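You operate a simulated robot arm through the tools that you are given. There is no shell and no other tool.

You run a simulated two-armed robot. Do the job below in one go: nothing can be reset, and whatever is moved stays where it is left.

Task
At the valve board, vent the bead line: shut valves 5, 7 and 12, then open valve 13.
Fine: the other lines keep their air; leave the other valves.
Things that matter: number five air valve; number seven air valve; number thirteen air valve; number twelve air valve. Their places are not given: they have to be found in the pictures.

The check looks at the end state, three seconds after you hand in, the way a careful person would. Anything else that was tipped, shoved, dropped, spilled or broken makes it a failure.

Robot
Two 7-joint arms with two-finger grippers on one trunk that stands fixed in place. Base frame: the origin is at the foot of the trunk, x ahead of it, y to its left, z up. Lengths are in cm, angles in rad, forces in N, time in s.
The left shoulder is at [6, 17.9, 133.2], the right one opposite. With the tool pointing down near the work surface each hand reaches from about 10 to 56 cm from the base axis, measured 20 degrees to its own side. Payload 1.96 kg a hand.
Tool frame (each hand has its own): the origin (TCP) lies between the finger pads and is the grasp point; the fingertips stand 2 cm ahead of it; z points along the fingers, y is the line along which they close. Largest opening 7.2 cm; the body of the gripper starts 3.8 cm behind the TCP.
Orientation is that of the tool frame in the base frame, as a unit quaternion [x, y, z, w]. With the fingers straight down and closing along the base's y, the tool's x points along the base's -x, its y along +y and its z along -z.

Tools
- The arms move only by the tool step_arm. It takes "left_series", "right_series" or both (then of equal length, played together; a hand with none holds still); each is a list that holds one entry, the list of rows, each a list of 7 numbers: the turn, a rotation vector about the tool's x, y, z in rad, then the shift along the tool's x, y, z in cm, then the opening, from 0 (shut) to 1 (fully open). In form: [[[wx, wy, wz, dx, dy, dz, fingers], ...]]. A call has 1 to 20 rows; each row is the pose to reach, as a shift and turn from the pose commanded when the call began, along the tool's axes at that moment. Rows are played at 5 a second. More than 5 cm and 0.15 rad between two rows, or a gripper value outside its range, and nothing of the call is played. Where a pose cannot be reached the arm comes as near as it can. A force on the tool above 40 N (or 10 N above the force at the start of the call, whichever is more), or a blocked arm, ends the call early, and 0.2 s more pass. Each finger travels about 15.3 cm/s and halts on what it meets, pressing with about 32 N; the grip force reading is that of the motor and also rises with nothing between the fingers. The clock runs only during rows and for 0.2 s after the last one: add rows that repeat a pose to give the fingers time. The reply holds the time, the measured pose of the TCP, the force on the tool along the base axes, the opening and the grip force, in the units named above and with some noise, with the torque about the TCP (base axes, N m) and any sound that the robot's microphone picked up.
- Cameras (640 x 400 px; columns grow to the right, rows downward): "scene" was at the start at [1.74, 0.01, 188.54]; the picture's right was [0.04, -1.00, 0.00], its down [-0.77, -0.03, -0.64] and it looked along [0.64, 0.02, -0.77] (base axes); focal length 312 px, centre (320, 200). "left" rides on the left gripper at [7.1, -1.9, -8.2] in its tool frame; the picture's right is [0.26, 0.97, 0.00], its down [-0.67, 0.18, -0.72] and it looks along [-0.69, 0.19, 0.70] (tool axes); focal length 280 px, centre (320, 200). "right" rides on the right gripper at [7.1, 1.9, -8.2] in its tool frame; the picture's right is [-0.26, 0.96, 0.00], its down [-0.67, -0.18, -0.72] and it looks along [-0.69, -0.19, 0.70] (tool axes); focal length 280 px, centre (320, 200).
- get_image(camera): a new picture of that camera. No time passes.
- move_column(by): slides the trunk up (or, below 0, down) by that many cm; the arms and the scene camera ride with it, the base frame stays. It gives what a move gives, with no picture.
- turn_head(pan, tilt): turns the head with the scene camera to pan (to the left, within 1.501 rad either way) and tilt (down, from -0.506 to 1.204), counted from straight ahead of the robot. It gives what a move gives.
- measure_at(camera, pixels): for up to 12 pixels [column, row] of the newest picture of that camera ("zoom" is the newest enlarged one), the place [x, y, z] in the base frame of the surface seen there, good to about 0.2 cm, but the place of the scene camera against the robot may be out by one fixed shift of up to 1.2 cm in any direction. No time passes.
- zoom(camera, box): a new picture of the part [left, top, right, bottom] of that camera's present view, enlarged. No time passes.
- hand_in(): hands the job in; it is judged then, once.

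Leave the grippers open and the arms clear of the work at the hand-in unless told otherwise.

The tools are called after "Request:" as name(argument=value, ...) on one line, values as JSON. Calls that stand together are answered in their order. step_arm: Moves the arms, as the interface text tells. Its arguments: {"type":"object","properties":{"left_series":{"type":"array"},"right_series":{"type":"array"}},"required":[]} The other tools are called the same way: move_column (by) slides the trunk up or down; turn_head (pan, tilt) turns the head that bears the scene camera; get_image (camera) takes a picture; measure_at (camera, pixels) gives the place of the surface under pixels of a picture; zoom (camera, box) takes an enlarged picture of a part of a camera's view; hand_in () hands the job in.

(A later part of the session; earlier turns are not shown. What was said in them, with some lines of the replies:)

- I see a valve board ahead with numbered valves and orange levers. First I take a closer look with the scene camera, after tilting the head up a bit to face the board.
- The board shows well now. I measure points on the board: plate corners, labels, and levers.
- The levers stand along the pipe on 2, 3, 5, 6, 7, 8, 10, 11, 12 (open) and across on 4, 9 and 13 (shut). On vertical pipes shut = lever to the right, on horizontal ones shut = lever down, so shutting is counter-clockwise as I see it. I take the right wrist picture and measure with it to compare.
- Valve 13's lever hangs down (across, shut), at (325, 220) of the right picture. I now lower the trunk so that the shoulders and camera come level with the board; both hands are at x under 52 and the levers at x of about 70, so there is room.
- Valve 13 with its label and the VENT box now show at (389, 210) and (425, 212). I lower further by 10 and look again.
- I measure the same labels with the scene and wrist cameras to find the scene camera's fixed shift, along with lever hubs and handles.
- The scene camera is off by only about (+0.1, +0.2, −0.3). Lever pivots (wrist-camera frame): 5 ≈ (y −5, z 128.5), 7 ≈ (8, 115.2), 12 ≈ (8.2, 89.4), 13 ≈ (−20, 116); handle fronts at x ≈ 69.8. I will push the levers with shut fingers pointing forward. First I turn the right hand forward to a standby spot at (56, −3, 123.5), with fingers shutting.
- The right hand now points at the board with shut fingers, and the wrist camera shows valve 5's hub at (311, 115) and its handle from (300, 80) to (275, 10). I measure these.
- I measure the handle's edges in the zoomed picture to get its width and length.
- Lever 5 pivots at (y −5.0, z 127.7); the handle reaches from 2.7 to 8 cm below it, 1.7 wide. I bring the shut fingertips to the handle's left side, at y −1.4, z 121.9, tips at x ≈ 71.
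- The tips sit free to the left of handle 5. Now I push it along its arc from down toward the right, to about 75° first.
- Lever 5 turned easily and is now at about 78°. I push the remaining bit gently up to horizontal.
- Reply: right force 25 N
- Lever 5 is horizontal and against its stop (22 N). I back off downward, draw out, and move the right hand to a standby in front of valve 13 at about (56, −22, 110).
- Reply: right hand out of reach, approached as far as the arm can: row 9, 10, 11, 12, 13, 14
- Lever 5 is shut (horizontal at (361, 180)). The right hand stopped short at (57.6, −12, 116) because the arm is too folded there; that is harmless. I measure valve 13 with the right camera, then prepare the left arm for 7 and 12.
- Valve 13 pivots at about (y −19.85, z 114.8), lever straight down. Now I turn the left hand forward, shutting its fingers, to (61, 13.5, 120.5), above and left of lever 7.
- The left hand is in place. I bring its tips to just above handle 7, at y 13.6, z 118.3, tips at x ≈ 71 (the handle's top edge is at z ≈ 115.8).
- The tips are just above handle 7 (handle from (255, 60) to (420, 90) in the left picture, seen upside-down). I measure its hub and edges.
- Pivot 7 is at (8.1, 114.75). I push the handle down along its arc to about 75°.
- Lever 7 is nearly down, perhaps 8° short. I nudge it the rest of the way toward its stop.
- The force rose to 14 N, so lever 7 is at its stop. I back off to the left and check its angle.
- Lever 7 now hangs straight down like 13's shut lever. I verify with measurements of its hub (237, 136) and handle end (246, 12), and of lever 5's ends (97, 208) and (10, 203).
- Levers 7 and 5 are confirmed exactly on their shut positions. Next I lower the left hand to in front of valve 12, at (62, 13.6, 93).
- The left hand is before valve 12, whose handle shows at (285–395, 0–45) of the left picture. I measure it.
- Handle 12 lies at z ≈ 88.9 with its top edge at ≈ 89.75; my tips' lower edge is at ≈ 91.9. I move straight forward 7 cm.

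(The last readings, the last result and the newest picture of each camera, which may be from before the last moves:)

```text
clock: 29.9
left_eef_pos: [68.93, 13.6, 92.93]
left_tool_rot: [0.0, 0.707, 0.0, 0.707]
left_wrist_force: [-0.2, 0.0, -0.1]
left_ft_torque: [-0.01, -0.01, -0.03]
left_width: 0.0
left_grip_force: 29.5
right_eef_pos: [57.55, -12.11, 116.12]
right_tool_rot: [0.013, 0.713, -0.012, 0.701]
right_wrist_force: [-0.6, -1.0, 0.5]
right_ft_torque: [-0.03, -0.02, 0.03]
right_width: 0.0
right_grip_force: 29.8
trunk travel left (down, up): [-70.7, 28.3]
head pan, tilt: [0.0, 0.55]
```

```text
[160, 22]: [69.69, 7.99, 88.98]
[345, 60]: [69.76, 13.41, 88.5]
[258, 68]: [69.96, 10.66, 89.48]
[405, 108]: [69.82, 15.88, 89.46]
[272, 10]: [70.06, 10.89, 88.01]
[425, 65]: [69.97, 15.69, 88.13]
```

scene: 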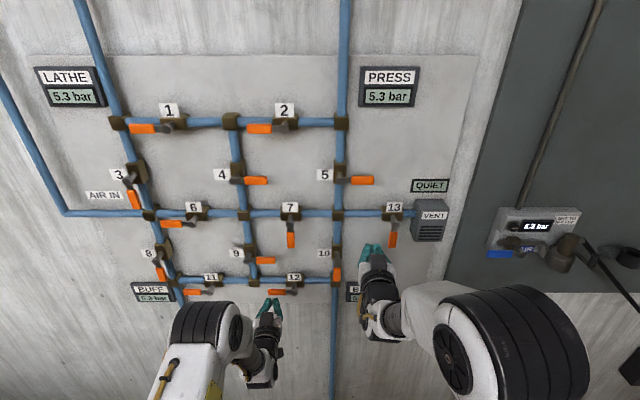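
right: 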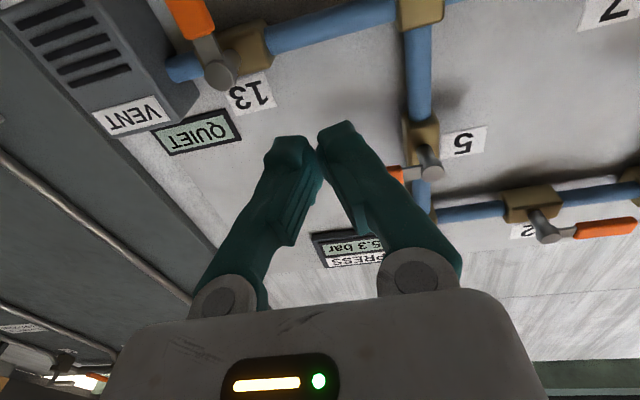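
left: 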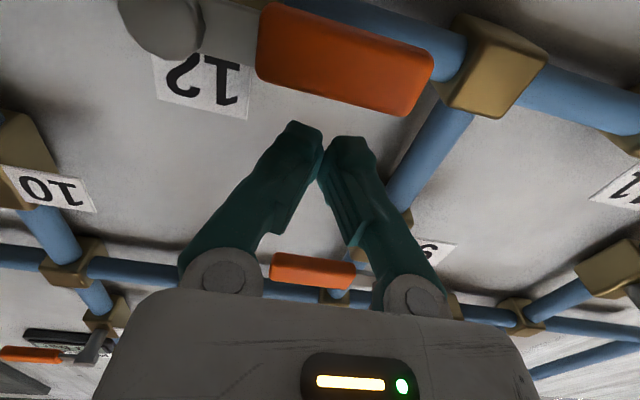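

Pivot 12 is at (8.05, 88.8). I push its handle down along the same arc as for valve 7.

Request:
step_arm(left_series=[[[0, 0, 0, 1.2, 0, 0, 0], [0, 0, 0, 2.35, -0.05, 0, 0], [0, 0, 0, 3.1, 0.12, 0, 0], [0, 0, 0, 3.83, 0.22, 0, 0], [0, 0, 0, 4.57, 0.2, 0, 0], [0, 0, 0, 5.29, 0.11, 0, 0], [0, 0, 0, 6.0, -0.1, 0, 0], [0, 0, 0, 6.68, -0.35, 0, 0], [0, 0, 0, 7.31, -0.7, 0, 0], [0, 0, 0, 7.89, -1.11, 0, 0], [0, 0, 0, 8.41, -1.61, 0, 0], [0, 0, 0, 8.88, -2.15, 0, 0]]])

Request:
get_image(camera="left")

Request:
zoom(camera="scene", box=[220, 250, 340, 330])

```text
clock: 32.5
left_eef_pos: [69.0, 11.47, 84.01]
left_tool_rot: [0.001, 0.707, -0.001, 0.707]
left_wrist_force: [0.0, 0.8, 0.3]
left_ft_torque: [0.0, -0.01, 0.0]
left_width: 0.0
left_grip_force: 29.6
right_eef_pos: [57.49, -12.09, 116.18]
right_tool_rot: [0.013, 0.713, -0.013, 0.701]
right_wrist_force: [0.5, -0.8, 0.2]
right_ft_torque: [-0.04, 0.01, -0.01]
right_width: 0.01
right_grip_force: 29.8
trunk travel left (down, up): [-70.7, 28.3]
head pan, tilt: [0.0, 0.55]
```

```text
taken
```

left: 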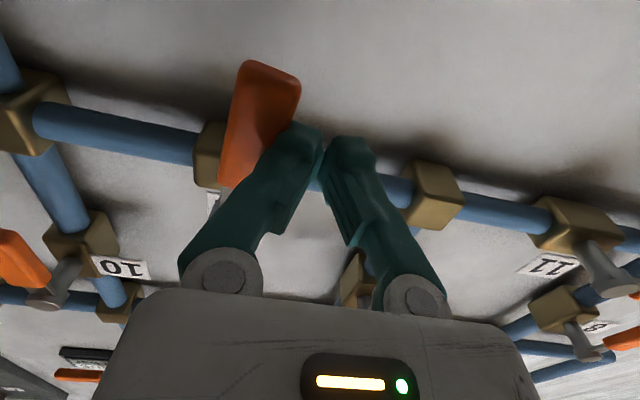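

```text
5.00 times, centred on (280, 290) of scene
```

zoom: 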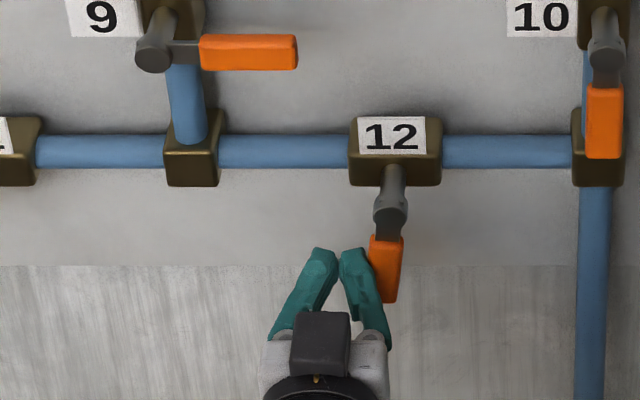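

Lever 12 is nearly down, in the same state lever 7 had. I nudge it onto its stop the same way.

Request:
step_arm(left_series=[[[0, 0, 0, 0.2, -0.33, 0, 0], [0, 0, 0, 0.38, -0.65, 0, 0], [0, 0, 0, 0.55, -0.97, 0, 0], [0, 0, 0, 0.6, -1.2, 0, 0], [0, 0, 0, 0.6, -1.2, 0, 0]]])

Request:
zoom(camera="scene", box=[220, 250, 340, 330])

```text
clock: 33.7
left_eef_pos: [69.09, 10.7, 83.46]
left_tool_rot: [-0.002, 0.706, 0.0, 0.708]
left_wrist_force: [1.0, 20.1, 8.5]
left_ft_torque: [-0.15, -0.06, 0.18]
left_width: 0.01
left_grip_force: 30.0
right_eef_pos: [57.54, -11.8, 116.15]
right_tool_rot: [0.011, 0.713, -0.013, 0.701]
right_wrist_force: [0.1, 0.3, -0.4]
right_ft_torque: [0.0, 0.0, -0.03]
right_width: 0.0
right_grip_force: 29.5
trunk travel left (down, up): [-70.7, 28.3]
head pan, tilt: [0.0, 0.55]
```

```text
5.00 times, centred on (280, 290) of scene
```

zoom: 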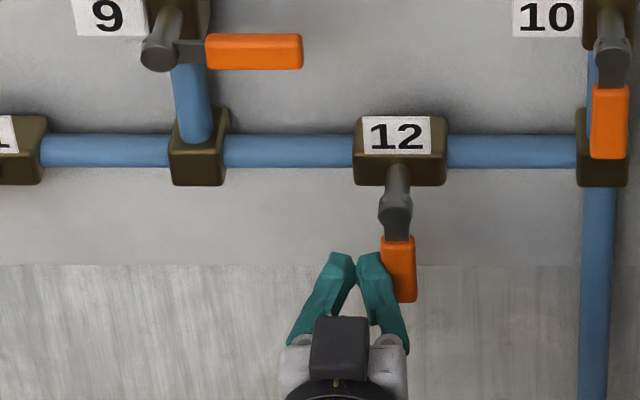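

Lever 12 is at its stop (20 N). I back off to the left, draw out, and check.

Request:
step_arm(left_series=[[[0, 0, 0, 0, 0.7, 0, 0], [0, 0, 0, 0, 1.5, 0, 0], [0, 0, 0, 0, 2.5, -1, 0], [0, 0, 0, 0, 2.5, -4, 0], [0, 0, 0, 0, 2.5, -7, 0], [0, 0, 0, 0, 2.5, -8.5, 0], [0, 0, 0, 0, 2.5, -8.5, 0]]])

Request:
get_image(camera="left")

Request:
get_image(camera="scene")

```text
clock: 35.3
left_eef_pos: [60.37, 12.67, 83.51]
left_tool_rot: [0.001, 0.707, -0.001, 0.707]
left_wrist_force: [-0.1, -1.1, -0.7]
left_ft_torque: [0.0, -0.01, -0.02]
left_width: 0.0
left_grip_force: 29.4
right_eef_pos: [57.53, -12.04, 116.06]
right_tool_rot: [0.013, 0.713, -0.013, 0.701]
right_wrist_force: [0.0, 0.1, 0.1]
right_ft_torque: [0.02, -0.01, 0.02]
right_width: 0.02
right_grip_force: 29.2
trunk travel left (down, up): [-70.7, 28.3]
head pan, tilt: [0.0, 0.55]
```

```text
taken
```

left: 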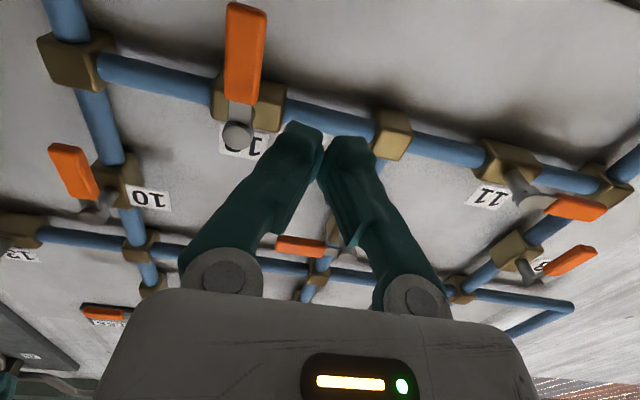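

```text
taken
```

scene: 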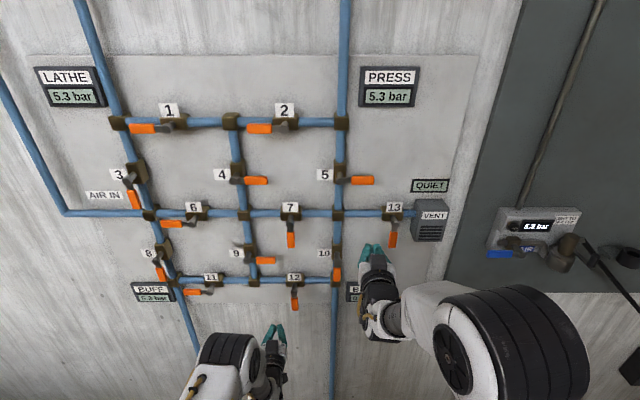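

5, 7 and 12 are all shut; the other levers are untouched. Now valve 13 with the right hand. Its last command was beyond reach, so I first make a small test move straight forward by 5 cm and read where it ends (all clear of levers, tips at x < 65).

Request:
step_arm(right_series=[[[0, 0, 0, 0, 0, 1, 0], [0, 0, 0, 0, 0, 2, 0], [0, 0, 0, 0, 0, 3, 0], [0, 0, 0, 0, 0, 4, 0], [0, 0, 0, 0, 0, 5, 0], [0, 0, 0, 0, 0, 5, 0]]])

Request:
get_image(camera="scene")

```text
clock: 36.7
left_eef_pos: [60.4, 12.77, 83.46]
left_tool_rot: [0.0, 0.707, 0.001, 0.707]
left_wrist_force: [0.5, -1.0, 0.4]
left_ft_torque: [-0.01, -0.05, 0.02]
left_width: 0.01
left_grip_force: 29.8
right_eef_pos: [62.36, -10.21, 116.28]
right_tool_rot: [0.005, 0.707, -0.004, 0.707]
right_wrist_force: [1.4, -0.1, 0.5]
right_ft_torque: [-0.03, 0.0, 0.0]
right_width: 0.0
right_grip_force: 29.8
right hand out of reach, approached as far as the arm can: row 1, 2, 3, 4, 5, 6
trunk travel left (down, up): [-70.7, 28.3]
head pan, tilt: [0.0, 0.55]
```

```text
taken
```

scene: 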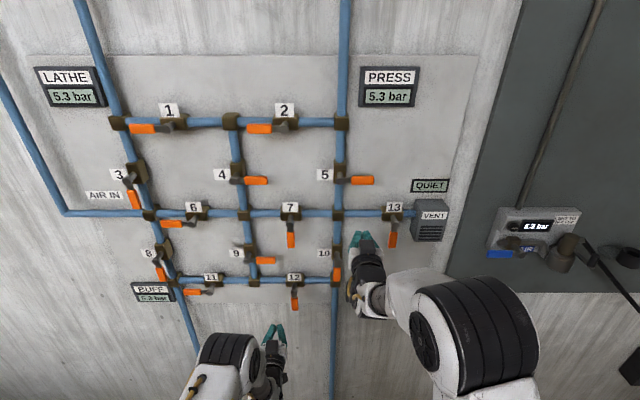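

The hand stayed because the commanded spot is still out of reach for this arm posture. I bring the command back to a reachable pose (61, −10.5, 116.5) before changing posture.

Request:
step_arm(right_series=[[[0, 0, 0, -1.6, 3, 0, 0], [0, 0, 0, -3.2, 6, 0, 0], [0, 0, 0, -4.9, 9, 0, 0], [0, 0, 0, -6.5, 12, 0, 0], [0, 0, 0, -6.5, 12, 0, 0]]])

```text
clock: 37.9
left_eef_pos: [60.44, 12.74, 83.39]
left_tool_rot: [0.0, 0.707, 0.0, 0.707]
left_wrist_force: [-0.3, 0.3, -0.4]
left_ft_torque: [0.02, -0.01, 0.02]
left_width: 0.01
left_grip_force: 29.5
right_eef_pos: [62.29, 1.68, 122.78]
right_tool_rot: [0.0, 0.707, 0.002, 0.707]
right_wrist_force: [-0.1, -0.1, 0.5]
right_ft_torque: [0.01, 0.03, 0.02]
right_width: 0.0
right_grip_force: 29.6
trunk travel left (down, up): [-70.7, 28.3]
head pan, tilt: [0.0, 0.55]
```

The command had in fact been clipped to the reached pose, so the hand is now at (62.3, 1.7, 122.8), fully defined. The limit seems to be arm posture; I raise the trunk by 20 so the hand works below the shoulder (tips stay at x ≤ 64.3, clear of the levers).

Request:
move_column(by=20)

Request:
step_arm(right_series=[[[0, 0, 0, 2.5, -2, 0, 0], [0, 0, 0, 5, -4, 0, 0], [0, 0, 0, 7.5, -6, 0, 0], [0, 0, 0, 10, -8, 0, 0], [0, 0, 0, 12.5, -10, 0, 0], [0, 0, 0, 15, -12, 0, 0], [0, 0, 0, 15, -12, 0, 0]]])

Request:
get_image(camera="scene")

```text
clock: 40.0
left_eef_pos: [60.4, 12.69, 103.36]
left_tool_rot: [0.0, 0.707, 0.0, 0.707]
left_wrist_force: [0.0, -0.7, -0.8]
left_ft_torque: [-0.02, -0.01, 0.01]
left_width: 0.01
left_grip_force: 29.1
right_eef_pos: [62.28, 1.67, 142.83]
right_tool_rot: [0.0, 0.707, 0.001, 0.707]
right_wrist_force: [0.7, -0.9, -0.5]
right_ft_torque: [0.02, -0.02, -0.02]
right_width: 0.0
right_grip_force: 29.7
trunk travel left (down, up): [-90.7, 8.3]
head pan, tilt: [0.0, 0.55]
```

```text
clock: 41.6
left_eef_pos: [60.38, 12.94, 103.43]
left_tool_rot: [-0.001, 0.707, -0.001, 0.707]
left_wrist_force: [0.3, 0.7, -0.5]
left_ft_torque: [-0.01, 0.01, 0.0]
left_width: 0.0
left_grip_force: 29.5
right_eef_pos: [65.11, -8.68, 130.59]
right_tool_rot: [0.0, 0.709, 0.0, 0.706]
right_wrist_force: [-0.2, -0.5, -0.5]
right_ft_torque: [0.02, -0.01, -0.02]
right_width: 0.0
right_grip_force: 29.5
right hand out of reach, approached as far as the arm can: row 5, 6, 7
trunk travel left (down, up): [-90.7, 8.3]
head pan, tilt: [0.0, 0.55]
```

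```text
taken
```

scene: 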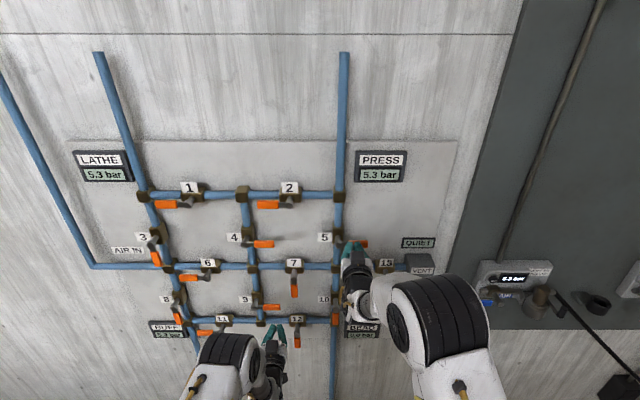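

The arm still runs into a posture limit on the right side. I try yawing the hand to point forward-left (about the vertical) while drawing back and going right, to unload the wrist; the hand stays clear of levers (tips at x < 67).

Request:
step_arm(right_series=[[[-0.1, 0, 0, 0, 0, -1, 0], [-0.2, 0, 0, 0, 0, -2, 0], [-0.3, 0, 0, 0, 0, -3, 0], [-0.4, 0, 0, 0, -1, -3, 0], [-0.5, 0, 0, 0, -2, -3, 0], [-0.5, 0, 0, 0, -4, -3, 0], [-0.5, 0, 0, 0, -6, -3, 0], [-0.5, 0, 0, 0, -6, -3, 0]]])

Request:
get_image(camera="scene")

```text
clock: 43.4
left_eef_pos: [60.53, 12.81, 103.5]
left_tool_rot: [0.0, 0.707, 0.0, 0.707]
left_wrist_force: [0.2, 0.0, 0.5]
left_ft_torque: [0.02, 0.0, 0.01]
left_width: 0.0
left_grip_force: 29.6
right_eef_pos: [61.45, 0.36, 131.87]
right_tool_rot: [-0.06, 0.708, 0.057, 0.702]
right_wrist_force: [-0.4, -0.7, -0.2]
right_ft_torque: [-0.01, -0.02, 0.0]
right_width: 0.0
right_grip_force: 29.4
right hand out of reach, approached as far as the arm can: row 1, 2, 3, 4, 5, 6, 7, 8
trunk travel left (down, up): [-90.7, 8.3]
head pan, tilt: [0.0, 0.55]
```

```text
taken
```

scene: 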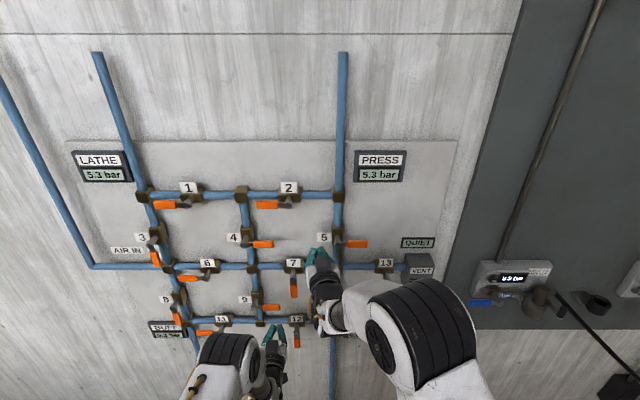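

Yawing left makes it worse, so the arm posture itself is unsuited. I will re-posture: straighten the yaw and draw back, then return the hand to pointing down, move it out to the right as the left arm had started, and turn it forward again from there.

Request:
step_arm(right_series=[[[0.055, 0, 0, -1, 0, -1, 0], [0.11, 0, 0, -2, 0, -2, 0], [0.166, 0, 0, -3, 0, -3.5, 0], [0.166, 0, 0, -4, 0, -5, 0], [0.166, 0, 0, -4, 0, -5, 0]]])

```text
clock: 44.6
left_eef_pos: [60.52, 12.87, 103.53]
left_tool_rot: [0.001, 0.707, -0.001, 0.707]
left_wrist_force: [-0.1, 0.9, 0.8]
left_ft_torque: [-0.02, -0.04, -0.02]
left_width: 0.0
left_grip_force: 29.7
right_eef_pos: [56.39, -0.18, 135.73]
right_tool_rot: [-0.002, 0.709, -0.001, 0.705]
right_wrist_force: [-0.8, 0.6, -0.7]
right_ft_torque: [0.0, 0.02, 0.01]
right_width: 0.0
right_grip_force: 29.5
trunk travel left (down, up): [-90.7, 8.3]
head pan, tilt: [0.0, 0.55]
```

Now I turn the right hand back to pointing down while moving to (46, −10, 138).

Request:
step_arm(right_series=[[[0, 0.121, 0, -0.18, -0.75, -0.8, 0], [0, 0.242, 0, -0.35, -1.5, -1.6, 0], [0, 0.3625, 0, -0.53, -2.26, -2.4, 0], [0, 0.483, 0, -0.7, -3.0, -3.2, 0], [0, 0.604, 0, -0.88, -3.77, -4.0, 0], [0, 0.725, 0, -1.06, -4.5, -4.8, 0], [0, 0.846, 0, -1.24, -5.3, -5.6, 0], [0, 0.967, 0, -1.4, -6.0, -6.4, 0], [0, 1.0875, 0, -1.6, -6.8, -7.2, 0], [0, 1.208, 0, -1.77, -7.5, -8.0, 0], [0, 1.329, 0, -1.95, -8.3, -8.8, 0], [0, 1.45, 0, -2.1, -9.0, -9.6, 0], [0, 1.5708, 0, -2.3, -9.8, -10.4, 0], [0, 1.5708, 0, -2.3, -9.8, -10.4, 0]]])

Request:
get_image(camera="scene")

```text
clock: 47.6
left_eef_pos: [60.44, 12.86, 103.38]
left_tool_rot: [0.001, 0.707, 0.0, 0.707]
left_wrist_force: [-0.2, 0.1, -0.1]
left_ft_torque: [-0.04, -0.01, -0.03]
left_width: 0.0
left_grip_force: 28.8
right_eef_pos: [42.97, -10.81, 129.73]
right_tool_rot: [0.0, 1.0, 0.002, 0.025]
right_wrist_force: [-0.7, -0.2, 0.0]
right_ft_torque: [0.0, 0.0, 0.02]
right_width: 0.01
right_grip_force: 29.9
right hand out of reach, approached as far as the arm can: row 11, 12, 13, 14
trunk travel left (down, up): [-90.7, 8.3]
head pan, tilt: [0.0, 0.55]
```

```text
taken
```

scene: 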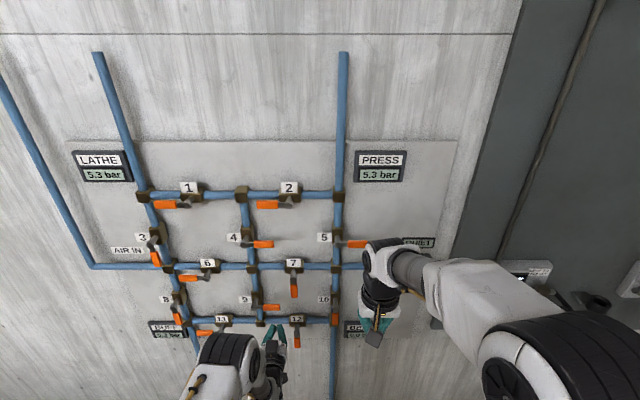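

The hand points down at (43, −10.8, 129.7). Next I move it outward to about (49, −25, 133), the mirror of where the left hand began.

Request:
step_arm(right_series=[[[0, 0.02, 0, 0, -2.5, 0, 0], [0, 0.05, 0, -0.5, -5, -0.5, 0], [0, 0.05, 0, -1.5, -7.5, -1, 0], [0, 0.05, 0, -2.5, -10, -2, 0], [0, 0.05, 0, -4, -12, -2.5, 0], [0, 0.05, 0, -6, -14, -3.3, 0], [0, 0.05, 0, -6, -14, -3.3, 0]]])

Request:
get_image(camera="scene")

```text
clock: 49.2
left_eef_pos: [60.48, 12.69, 103.52]
left_tool_rot: [0.0, 0.707, 0.0, 0.707]
left_wrist_force: [0.0, 0.0, -0.1]
left_ft_torque: [0.03, 0.0, 0.01]
left_width: 0.0
left_grip_force: 29.4
right_eef_pos: [43.14, -24.41, 128.84]
right_tool_rot: [0.0, 1.0, 0.004, 0.017]
right_wrist_force: [0.6, 0.0, 0.2]
right_ft_torque: [0.02, -0.01, 0.02]
right_width: 0.0
right_grip_force: 29.6
right hand out of reach, approached as far as the arm can: row 1, 2, 3, 4, 5, 6, 7
trunk travel left (down, up): [-90.7, 8.3]
head pan, tilt: [0.0, 0.55]
```

```text
taken
```

scene: 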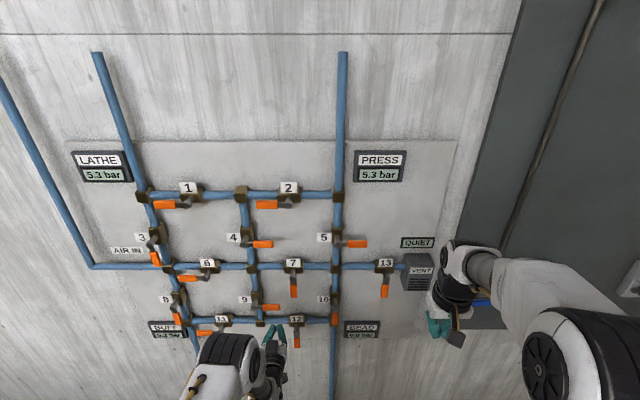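

The hand is out to the right at (43, −24.4, 128.8). Before turning it forward I check where the vent box and the neighbouring regulator/hose on the right are.

Request:
measure_at(camera="scene", pixels=[[420, 270], [412, 258], [430, 262], [480, 302], [540, 270], [530, 262], [600, 300], [590, 320], [500, 200], [386, 265], [384, 285], [418, 243]])

Request:
get_image(camera="right")

```text
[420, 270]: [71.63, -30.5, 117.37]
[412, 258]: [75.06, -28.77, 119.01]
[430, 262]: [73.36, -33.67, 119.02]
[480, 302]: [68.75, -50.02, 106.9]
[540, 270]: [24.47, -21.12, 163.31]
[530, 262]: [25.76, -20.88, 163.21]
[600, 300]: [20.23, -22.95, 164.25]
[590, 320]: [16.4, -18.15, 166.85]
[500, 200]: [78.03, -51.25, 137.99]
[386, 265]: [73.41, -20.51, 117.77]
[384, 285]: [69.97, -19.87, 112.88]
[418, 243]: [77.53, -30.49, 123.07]
```

```text
taken
```

right: 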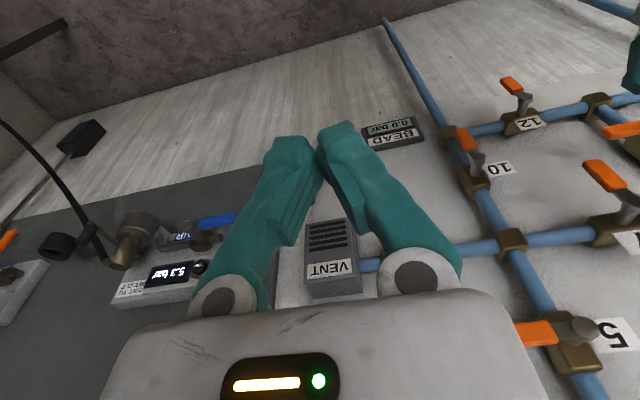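

The upper arm shows at z ≈ 163, so the right elbow is held high and the forearm slopes steeply down; the wrist limit then comes from bending up to point forward. I check the left arm's elbow height and zoom on the gauges.

Request:
measure_at(camera="scene", pixels=[[230, 350], [205, 370], [195, 390], [265, 370], [460, 260], [485, 265], [540, 360], [580, 330], [620, 380]])

Request:
zoom(camera="scene", box=[320, 220, 460, 350])

```text
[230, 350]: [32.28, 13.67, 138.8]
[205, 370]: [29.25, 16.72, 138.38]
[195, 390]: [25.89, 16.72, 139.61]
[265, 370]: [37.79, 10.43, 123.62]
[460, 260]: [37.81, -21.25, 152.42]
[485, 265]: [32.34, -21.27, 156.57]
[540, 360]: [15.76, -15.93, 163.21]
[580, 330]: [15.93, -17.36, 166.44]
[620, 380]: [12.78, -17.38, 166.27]
```

```text
3.08 times, centred on (390, 285) of scene
```

zoom: 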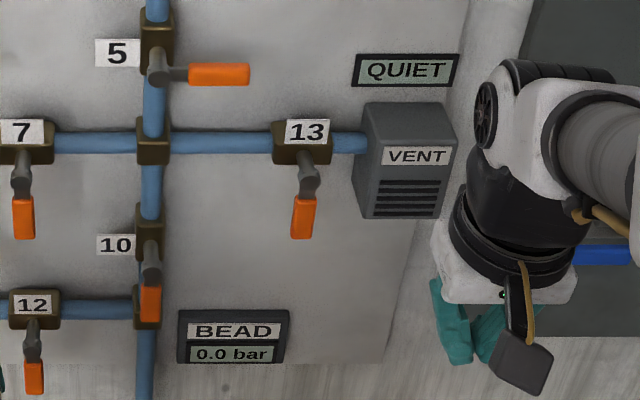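

The BEAD gauge already reads 0.0 bar and VENT shows QUIET. With the hand above shoulder height the wrist has far less bending to do, so I lower the trunk by 40 in two steps; both hands stay in free space well in front of the wall.

Request:
move_column(by=-20)

Request:
get_image(camera="scene")

```text
clock: 51.4
left_eef_pos: [60.37, 12.76, 83.53]
left_tool_rot: [0.001, 0.707, 0.0, 0.707]
left_wrist_force: [0.1, 0.3, 0.8]
left_ft_torque: [0.0, -0.02, 0.02]
left_width: 0.0
left_grip_force: 29.4
right_eef_pos: [43.13, -24.13, 108.92]
right_tool_rot: [0.0, 1.0, 0.003, 0.018]
right_wrist_force: [-0.1, 0.0, 1.0]
right_ft_torque: [0.01, 0.0, -0.03]
right_width: 0.0
right_grip_force: 30.0
trunk travel left (down, up): [-70.7, 28.3]
head pan, tilt: [0.0, 0.55]
```

```text
taken
```

scene: 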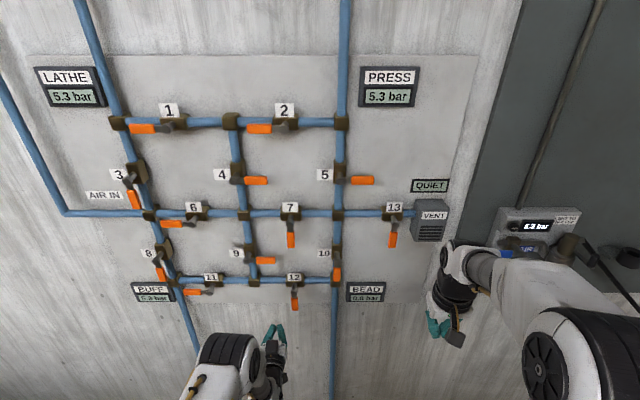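

Everything is unchanged and free. I lower another 18.

Request:
move_column(by=-18)

Request:
turn_head(pan=-0.15, tilt=0.4)

Request:
get_image(camera="scene")

```text
clock: 53.4
left_eef_pos: [60.4, 12.74, 65.45]
left_tool_rot: [0.0, 0.707, 0.0, 0.707]
left_wrist_force: [0.2, 0.0, 0.2]
left_ft_torque: [0.01, -0.01, 0.02]
left_width: 0.02
left_grip_force: 29.4
right_eef_pos: [43.09, -24.22, 90.88]
right_tool_rot: [0.001, 1.0, 0.004, 0.018]
right_wrist_force: [-0.2, -0.2, -0.7]
right_ft_torque: [0.0, -0.02, 0.02]
right_width: 0.0
right_grip_force: 29.0
trunk travel left (down, up): [-52.7, 46.3]
head pan, tilt: [0.0, 0.55]
```

```text
clock: 54.1
left_eef_pos: [60.47, 12.86, 65.48]
left_tool_rot: [0.0, 0.708, 0.0, 0.706]
left_wrist_force: [-0.4, -0.3, -0.2]
left_ft_torque: [0.02, -0.01, 0.0]
left_width: 0.0
left_grip_force: 29.5
right_eef_pos: [43.19, -24.18, 90.92]
right_tool_rot: [-0.001, 1.0, 0.003, 0.017]
right_wrist_force: [0.4, -0.3, 0.1]
right_ft_torque: [0.01, -0.03, 0.0]
right_width: 0.01
right_grip_force: 30.1
trunk travel left (down, up): [-52.7, 46.3]
head pan, tilt: [-0.15, 0.4]
```

```text
taken
```

scene: 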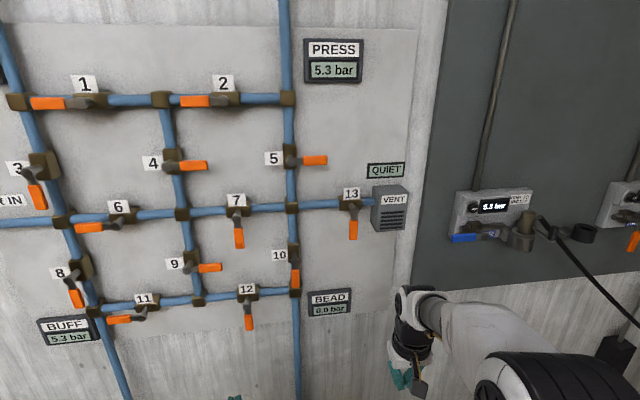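

The board is in full view. Now I turn the right hand forward while lifting it to about (60, −22.5, 111).

Request:
step_arm(right_series=[[[0, -0.118, 0, -1.3, 0.13, -1.54, 0], [0, -0.236, 0, -2.6, 0.26, -3.08, 0], [0, -0.354, 0, -3.9, 0.39, -4.6, 0], [0, -0.473, 0, -5.2, 0.52, -6.15, 0], [0, -0.59, 0, -6.5, 0.65, -7.7, 0], [0, -0.709, 0, -7.8, 0.78, -9.2, 0], [0, -0.827, 0, -9.1, 0.9, -10.8, 0], [0, -0.945, 0, -10.4, 1.0, -12.3, 0], [0, -1.063, 0, -11.7, 1.2, -13.8, 0], [0, -1.18, 0, -13.0, 1.3, -15.4, 0], [0, -1.3, 0, -14.4, 1.4, -16.9, 0], [0, -1.418, 0, -15.7, 1.55, -18.4, 0], [0, -1.536, 0, -17.0, 1.7, -20, 0], [0, -1.536, 0, -17.0, 1.7, -20, 0]]])

Request:
get_image(camera="scene")

Request:
get_image(camera="right")

```text
clock: 57.1
left_eef_pos: [60.57, 12.76, 65.32]
left_tool_rot: [0.001, 0.707, 0.0, 0.707]
left_wrist_force: [-0.5, 0.8, 0.4]
left_ft_torque: [0.0, 0.0, -0.02]
left_width: 0.01
left_grip_force: 29.7
right_eef_pos: [59.53, -22.66, 111.5]
right_tool_rot: [0.001, 0.706, 0.003, 0.708]
right_wrist_force: [0.3, 0.0, 0.1]
right_ft_torque: [0.01, -0.02, 0.01]
right_width: 0.0
right_grip_force: 29.8
right hand out of reach, approached as far as the arm can: row 9, 10
trunk travel left (down, up): [-52.7, 46.3]
head pan, tilt: [-0.15, 0.4]
```

```text
taken
```

scene: 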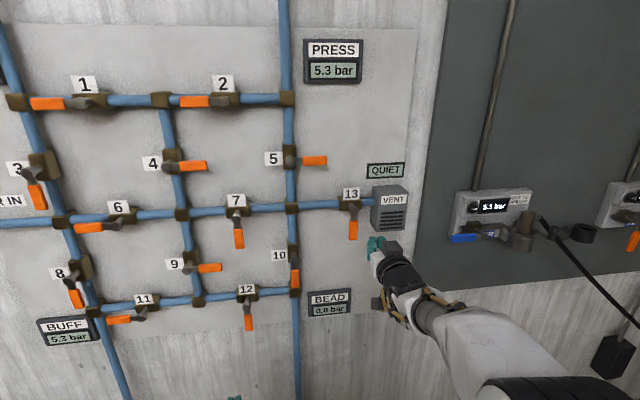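

```text
taken
```

right: 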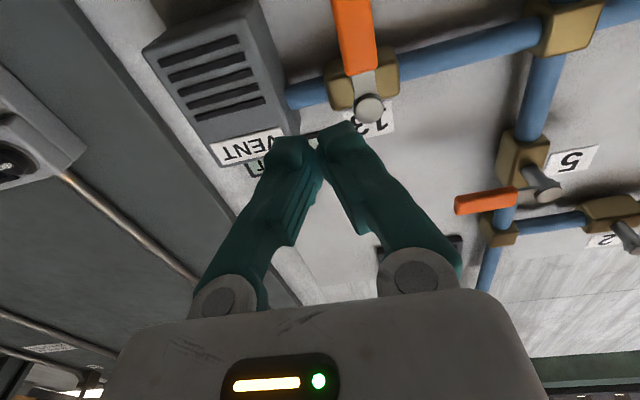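

The right hand now points forward at (59.5, −22.7, 111.5). I measure lever 13's hub (369, 107), handle (355, 35) and the vent box's near edge.

Request:
measure_at(camera="right", pixels=[[369, 107], [362, 75], [355, 35], [345, 8], [340, 40], [372, 40], [285, 95], [270, 30], [215, 60], [270, 110], [240, 10]])

```text
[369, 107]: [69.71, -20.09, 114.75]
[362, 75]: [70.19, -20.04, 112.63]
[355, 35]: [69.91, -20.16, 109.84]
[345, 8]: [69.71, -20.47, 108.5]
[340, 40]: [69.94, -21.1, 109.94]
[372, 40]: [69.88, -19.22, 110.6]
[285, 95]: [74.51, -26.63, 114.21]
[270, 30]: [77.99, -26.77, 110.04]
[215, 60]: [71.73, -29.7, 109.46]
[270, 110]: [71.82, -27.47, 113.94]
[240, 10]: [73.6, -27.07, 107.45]
```

Lever 13 pivots at (y −20.05, z 114.75), handle between y −21 and −19.2; the vent box begins at y ≈ −26.7. I bring the tips in to the right of the handle at (69, −23.4, 109.3).

Request:
step_arm(right_series=[[[0, 0, 0, 1.1, -0.4, 1, 0], [0, 0, 0, 2.2, -0.75, 2.5, 0], [0, 0, 0, 2.2, -0.75, 4.5, 0], [0, 0, 0, 2.2, -0.75, 6.5, 0], [0, 0, 0, 2.2, -0.75, 8.2, 0], [0, 0, 0, 2.2, -0.75, 9.45, 0], [0, 0, 0, 2.2, -0.75, 9.45, 0]]])

Request:
get_image(camera="right")

Request:
zoom(camera="scene", box=[300, 160, 440, 280])

```text
clock: 58.7
left_eef_pos: [60.5, 12.86, 65.51]
left_tool_rot: [0.0, 0.707, 0.001, 0.707]
left_wrist_force: [0.1, 0.6, 0.4]
left_ft_torque: [0.03, -0.01, 0.0]
left_width: 0.0
left_grip_force: 29.6
right_eef_pos: [68.85, -23.49, 109.25]
right_tool_rot: [0.002, 0.707, 0.003, 0.707]
right_wrist_force: [-0.4, -0.4, 0.2]
right_ft_torque: [0.03, 0.0, 0.0]
right_width: 0.02
right_grip_force: 28.9
trunk travel left (down, up): [-52.7, 46.3]
head pan, tilt: [-0.15, 0.4]
```

```text
taken
```

right: 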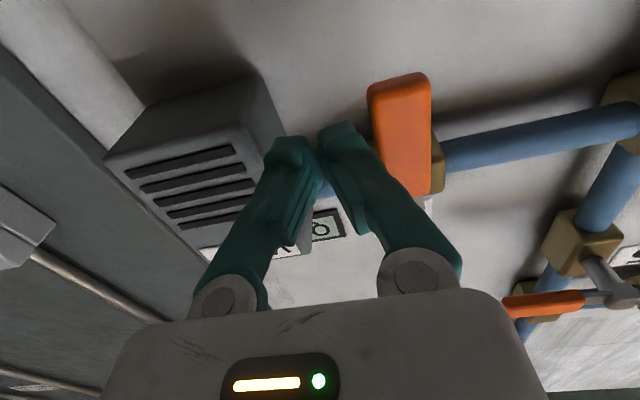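

```text
3.33 times, centred on (370, 220) of scene
```

zoom: 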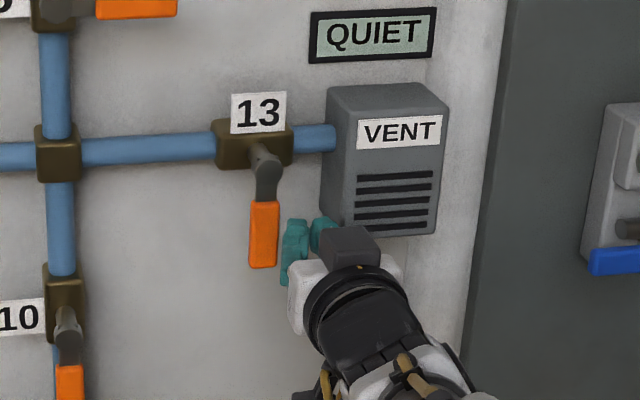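

The tips sit just right of handle 13. I push it along its arc toward the left, to about 75° first.

Request:
step_arm(right_series=[[[0, 0, 0, 0.03, 0.7, 0, 0], [0, 0, 0, 0.05, 1.4, 0, 0], [0, 0, 0, 0.25, 2.2, 0, 0], [0, 0, 0, 0.37, 2.94, 0, 0], [0, 0, 0, 0.35, 3.73, 0, 0], [0, 0, 0, 0.26, 4.5, 0, 0], [0, 0, 0, 0.03, 5.25, 0, 0], [0, 0, 0, -0.25, 5.98, 0, 0], [0, 0, 0, -0.67, 6.64, 0, 0], [0, 0, 0, -1.14, 7.26, 0, 0], [0, 0, 0, -1.7, 7.79, 0, 0], [0, 0, 0, -2.31, 8.25, 0, 0]]])

Request:
get_image(camera="right")

Request:
zoom(camera="scene", box=[270, 150, 440, 280])

```text
clock: 61.3
left_eef_pos: [60.46, 12.69, 65.4]
left_tool_rot: [0.0, 0.707, 0.0, 0.707]
left_wrist_force: [0.1, -0.6, 0.0]
left_ft_torque: [0.0, 0.02, -0.03]
left_width: 0.0
left_grip_force: 30.0
right_eef_pos: [68.7, -15.22, 111.63]
right_tool_rot: [0.001, 0.707, 0.003, 0.707]
right_wrist_force: [-0.1, -0.3, -0.3]
right_ft_torque: [-0.03, 0.0, -0.02]
right_width: 0.0
right_grip_force: 30.1
trunk travel left (down, up): [-52.7, 46.3]
head pan, tilt: [-0.15, 0.4]
```

```text
taken
```

right: 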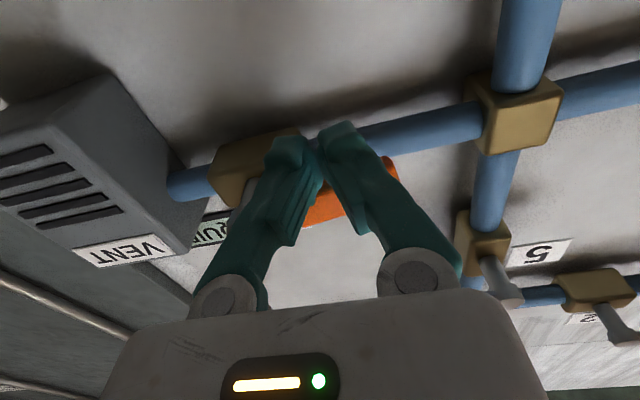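

```text
3.08 times, centred on (355, 215) of scene
```

zoom: 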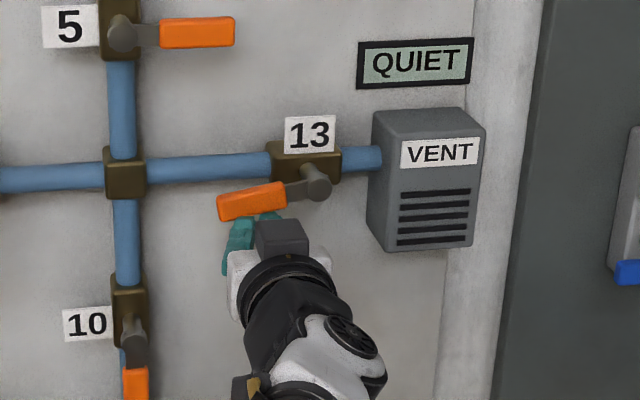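

Lever 13 is at about 78°. I push the rest gently up to its stop.

Request:
step_arm(right_series=[[[0, 0, 0, -0.33, 0.2, 0, 0], [0, 0, 0, -0.67, 0.37, 0, 0], [0, 0, 0, -1.03, 0.52, 0, 0], [0, 0, 0, -1.39, 0.65, 0, 0], [0, 0, 0, -1.55, 0.65, 0, 0], [0, 0, 0, -1.55, 0.65, 0, 0]]])

Request:
zoom(camera="scene", box=[270, 150, 440, 280])

```text
clock: 62.7
left_eef_pos: [60.48, 12.8, 65.54]
left_tool_rot: [0.001, 0.708, 0.0, 0.706]
left_wrist_force: [0.4, -0.7, 0.0]
left_ft_torque: [-0.01, 0.0, 0.01]
left_width: 0.0
left_grip_force: 29.8
right_eef_pos: [68.9, -14.59, 112.66]
right_tool_rot: [0.002, 0.711, 0.001, 0.703]
right_wrist_force: [-3.0, -2.1, -11.5]
right_ft_torque: [0.02, 0.09, -0.13]
right_width: 0.62
right_grip_force: 29.8
trunk travel left (down, up): [-52.7, 46.3]
head pan, tilt: [-0.15, 0.4]
stopped in row 6 (right hand): the force on the tool passed its limit at 42 N (the readings are from after the stop); the commanded pose is now the measured one
```

```text
3.08 times, centred on (355, 215) of scene
```

zoom: 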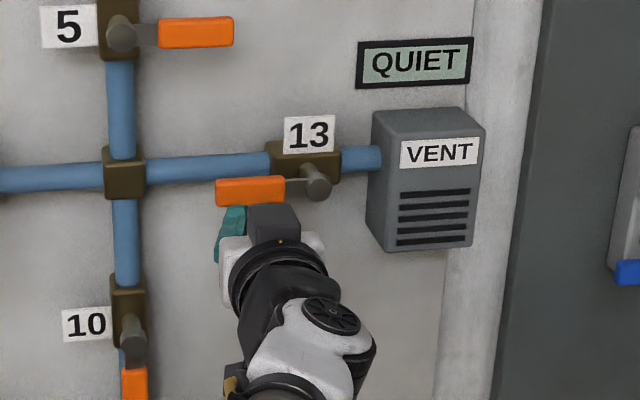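

Lever 13 lies horizontal along the pipe, against its stop. I back off downward and withdraw.

Request:
step_arm(right_series=[[[0, 0, 0, 0.6, 0, 0, 0], [0, 0, 0, 1.5, 0, 0, 0], [0, 0, 0, 2.2, 0, -1.5, 0], [0, 0, 0, 2.2, 0, -4, 0], [0, 0, 0, 2.2, 0, -7, 0], [0, 0, 0, 2.2, 0, -9, 0], [0, 0, 0, 2.2, 0, -9, 0]]])

Request:
get_image(camera="right")

Request:
get_image(camera="scene")

Request:
zoom(camera="scene", box=[200, 130, 440, 330])

```text
clock: 64.3
left_eef_pos: [60.47, 12.8, 65.42]
left_tool_rot: [0.0, 0.707, 0.0, 0.708]
left_wrist_force: [0.3, 0.4, 0.2]
left_ft_torque: [-0.03, -0.01, -0.01]
left_width: 0.01
left_grip_force: 29.4
right_eef_pos: [59.89, -14.58, 110.85]
right_tool_rot: [0.002, 0.709, 0.002, 0.705]
right_wrist_force: [0.8, 0.0, -0.9]
right_ft_torque: [0.01, -0.01, 0.03]
right_width: 0.03
right_grip_force: 29.7
trunk travel left (down, up): [-52.7, 46.3]
head pan, tilt: [-0.15, 0.4]
```

```text
taken
```

right: 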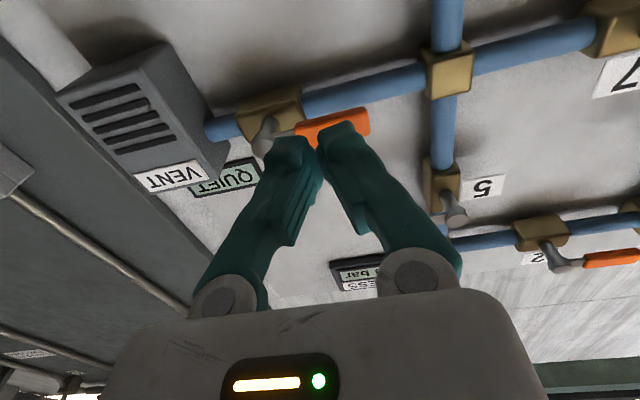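

```text
taken
```

scene: 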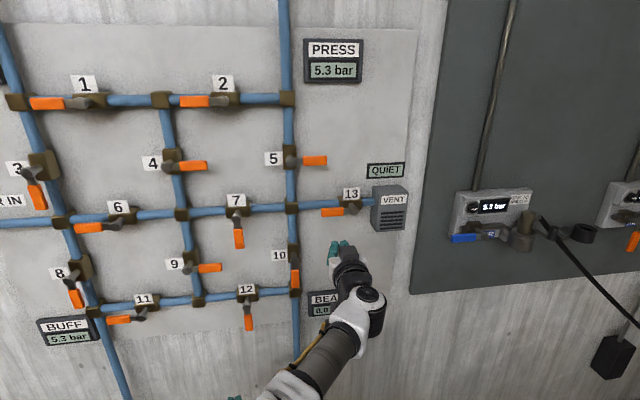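

```text
2.00 times, centred on (320, 230) of scene
```

zoom: 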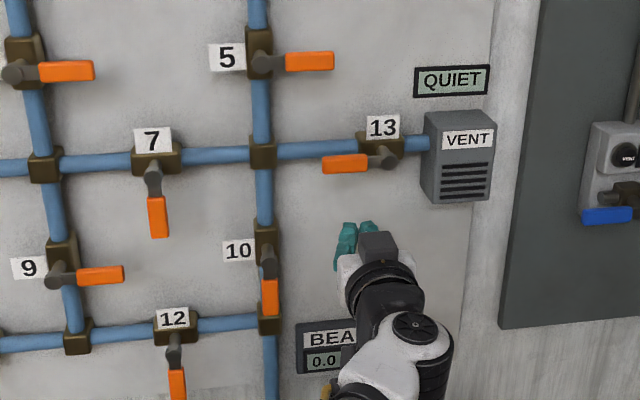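

Lever 13 is open along the pipe; 5, 7, 12 are across. I zoom in on the separate regulator at (495, 207) to see its reading, and look at the left half of the board.

Request:
zoom(camera="scene", box=[440, 170, 640, 290])

Request:
turn_head(pan=0.1, tilt=0.35)

Request:
get_image(camera="scene")

```text
3.20 times, centred on (540, 230) of scene
```

zoom: 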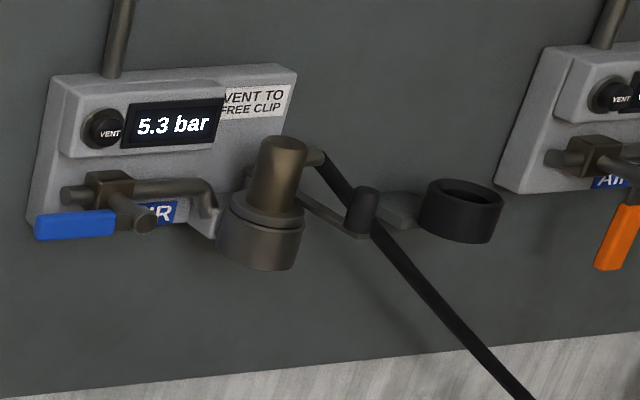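

```text
clock: 65.1
left_eef_pos: [60.42, 12.82, 65.39]
left_tool_rot: [0.0, 0.707, 0.0, 0.707]
left_wrist_force: [-0.5, -0.2, 0.4]
left_ft_torque: [0.02, 0.0, 0.0]
left_width: 0.0
left_grip_force: 29.8
right_eef_pos: [59.9, -14.27, 110.93]
right_tool_rot: [0.002, 0.709, 0.002, 0.705]
right_wrist_force: [-0.9, -1.4, -1.0]
right_ft_torque: [-0.02, -0.05, 0.03]
right_width: 0.0
right_grip_force: 29.3
trunk travel left (down, up): [-52.7, 46.3]
head pan, tilt: [0.099, 0.351]
```

```text
taken
```

scene: 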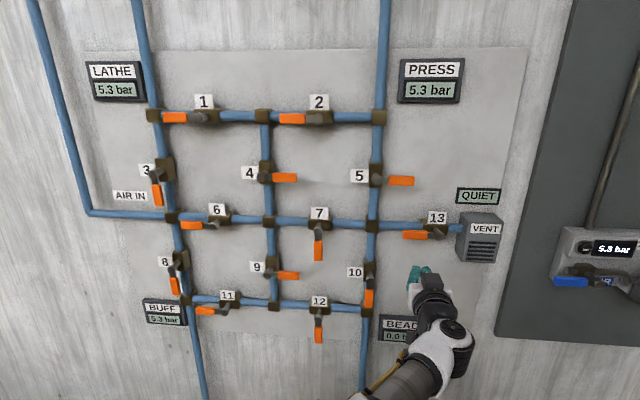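

All lines (LATHE, PRESS, BUFF) read 5.3 bar and BEAD 0.0 bar. I verify the final lever angles by measuring handle ends of 5, 7, 12 and 13.

Request:
zoom(camera="scene", box=[300, 160, 480, 350])

Request:
measure_at(camera="scene", pixels=[[439, 233], [424, 235], [406, 235], [376, 181], [392, 181], [412, 181], [319, 232], [319, 244], [318, 259], [318, 311], [319, 325], [319, 340]])

```text
2.11 times, centred on (390, 255) of scene
```

zoom: 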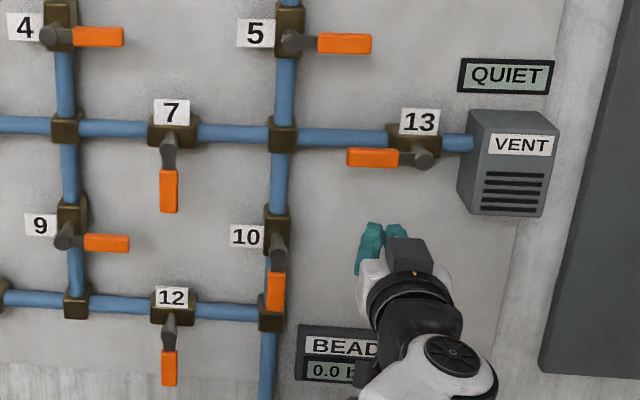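

```text
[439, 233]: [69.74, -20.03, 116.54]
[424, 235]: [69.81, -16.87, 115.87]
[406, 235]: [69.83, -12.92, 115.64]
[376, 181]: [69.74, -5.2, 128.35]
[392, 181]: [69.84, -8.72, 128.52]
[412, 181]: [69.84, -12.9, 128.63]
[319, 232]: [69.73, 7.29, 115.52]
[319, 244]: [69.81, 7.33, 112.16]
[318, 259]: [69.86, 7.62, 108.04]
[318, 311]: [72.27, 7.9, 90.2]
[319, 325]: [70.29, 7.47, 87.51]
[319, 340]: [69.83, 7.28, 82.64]
```

All four levers are square on their positions. Now I draw both hands back from the board and open the grippers: the right turns down toward (45, −20, 96), the left pulls straight back 8 cm.

Request:
step_arm(right_series=[[[0, 0, 0, 0, 0, -2, 0], [0, 0.118, 0, 1.2, -0.5, -3.2, 0.3], [0, 0.236, 0, 2.4, -1, -4.4, 0.6], [0, 0.354, 0, 3.6, -1.5, -5.6, 1], [0, 0.473, 0, 4.8, -2, -6.8, 1], [0, 0.59, 0, 6.0, -2.5, -8, 1], [0, 0.709, 0, 7.2, -3, -9, 1], [0, 0.827, 0, 8.4, -3.5, -10, 1], [0, 0.945, 0, 9.6, -4, -11, 1], [0, 1.063, 0, 10.8, -4.5, -12, 1], [0, 1.18, 0, 12, -5, -13, 1], [0, 1.3, 0, 13, -5.5, -14, 1], [0, 1.418, 0, 14, -6, -15, 1], [0, 1.536, 0, 15, -6, -15, 1], [0, 1.536, 0, 15, -6, -15, 1]]], left_series=[[[0, 0, 0, 0, 0, -1, 0], [0, 0, 0, 0, 0, -2, 0.3], [0, 0, 0, 0, 0, -3, 0.6], [0, 0, 0, 0, 0, -4, 1], [0, 0, 0, 0, 0, -5, 1], [0, 0, 0, 0, 0, -6, 1], [0, 0, 0, 0, 0, -7, 1], [0, 0, 0, 0, 0, -8, 1], [0, 0, 0, 0, 0, -8, 1], [0, 0, 0, 0, 0, -8, 1], [0, 0, 0, 0, 0, -8, 1], [0, 0, 0, 0, 0, -8, 1], [0, 0, 0, 0, 0, -8, 1], [0, 0, 0, 0, 0, -8, 1], [0, 0, 0, 0, 0, -8, 1]]])

Request:
get_image(camera="scene")

Request:
zoom(camera="scene", box=[300, 160, 480, 350])

```text
clock: 68.3
left_eef_pos: [52.5, 12.74, 65.41]
left_tool_rot: [0.0, 0.707, 0.0, 0.707]
left_wrist_force: [0.4, -0.3, 0.2]
left_ft_torque: [-0.03, 0.03, 0.0]
left_width: 7.19
left_grip_force: 0.1
right_eef_pos: [43.77, -20.26, 92.59]
right_tool_rot: [0.003, 0.999, 0.005, 0.04]
right_wrist_force: [0.0, 0.8, 0.3]
right_ft_torque: [-0.03, 0.03, 0.02]
right_width: 7.22
right_grip_force: 0.1
right hand out of reach, approached as far as the arm can: row 13, 14, 15
trunk travel left (down, up): [-52.7, 46.3]
head pan, tilt: [0.099, 0.351]
```

```text
taken
```

scene: 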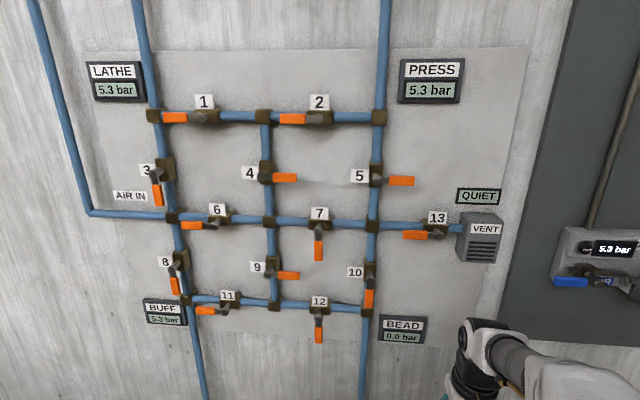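

```text
2.11 times, centred on (390, 255) of scene
```

zoom: 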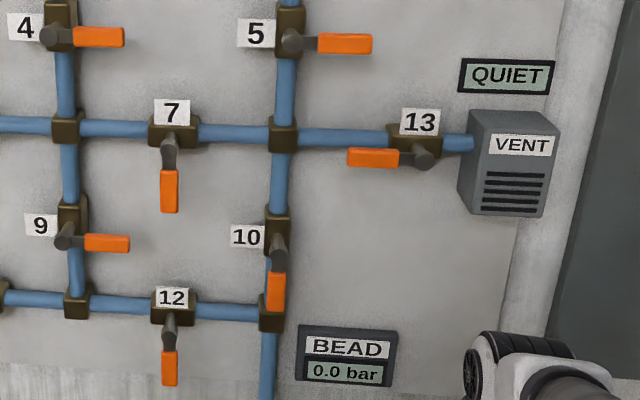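

The board is as wanted: levers 5, 7 and 12 stand across their pipes (shut), 13 lies along its pipe (open), and every other lever is where it was. BEAD reads 0.0 bar and LATHE, PRESS and BUFF read 5.3 bar. Both grippers are open and clear of the board, so I hand in.

Request:
hand_in()

```text
The job is handed in.
```

The bead line is vented: valves 5, 7 and 12 are shut and valve 13 is open. I pushed each lever until it met its stop, in the order you gave, and handed the job in.

- **Gauges:** BEAD reads 0.0 bar, while LATHE, PRESS and BUFF still read 5.3 bar. BEAD had already dropped to 0.0 bar once 5, 7 and 12 were shut, before I opened 13. I don't know what drained it, and the VENT panel read QUIET throughout.
- **Other valves:** every other lever is where it was at the start.
- **Forces:** the last push on valve 13 reached 42 N, just over the 40 N limit, and stopped itself. The lever was against its stop by then, and I saw no damage.
- **Arms:** both grippers are open and drawn back, clear of the board.
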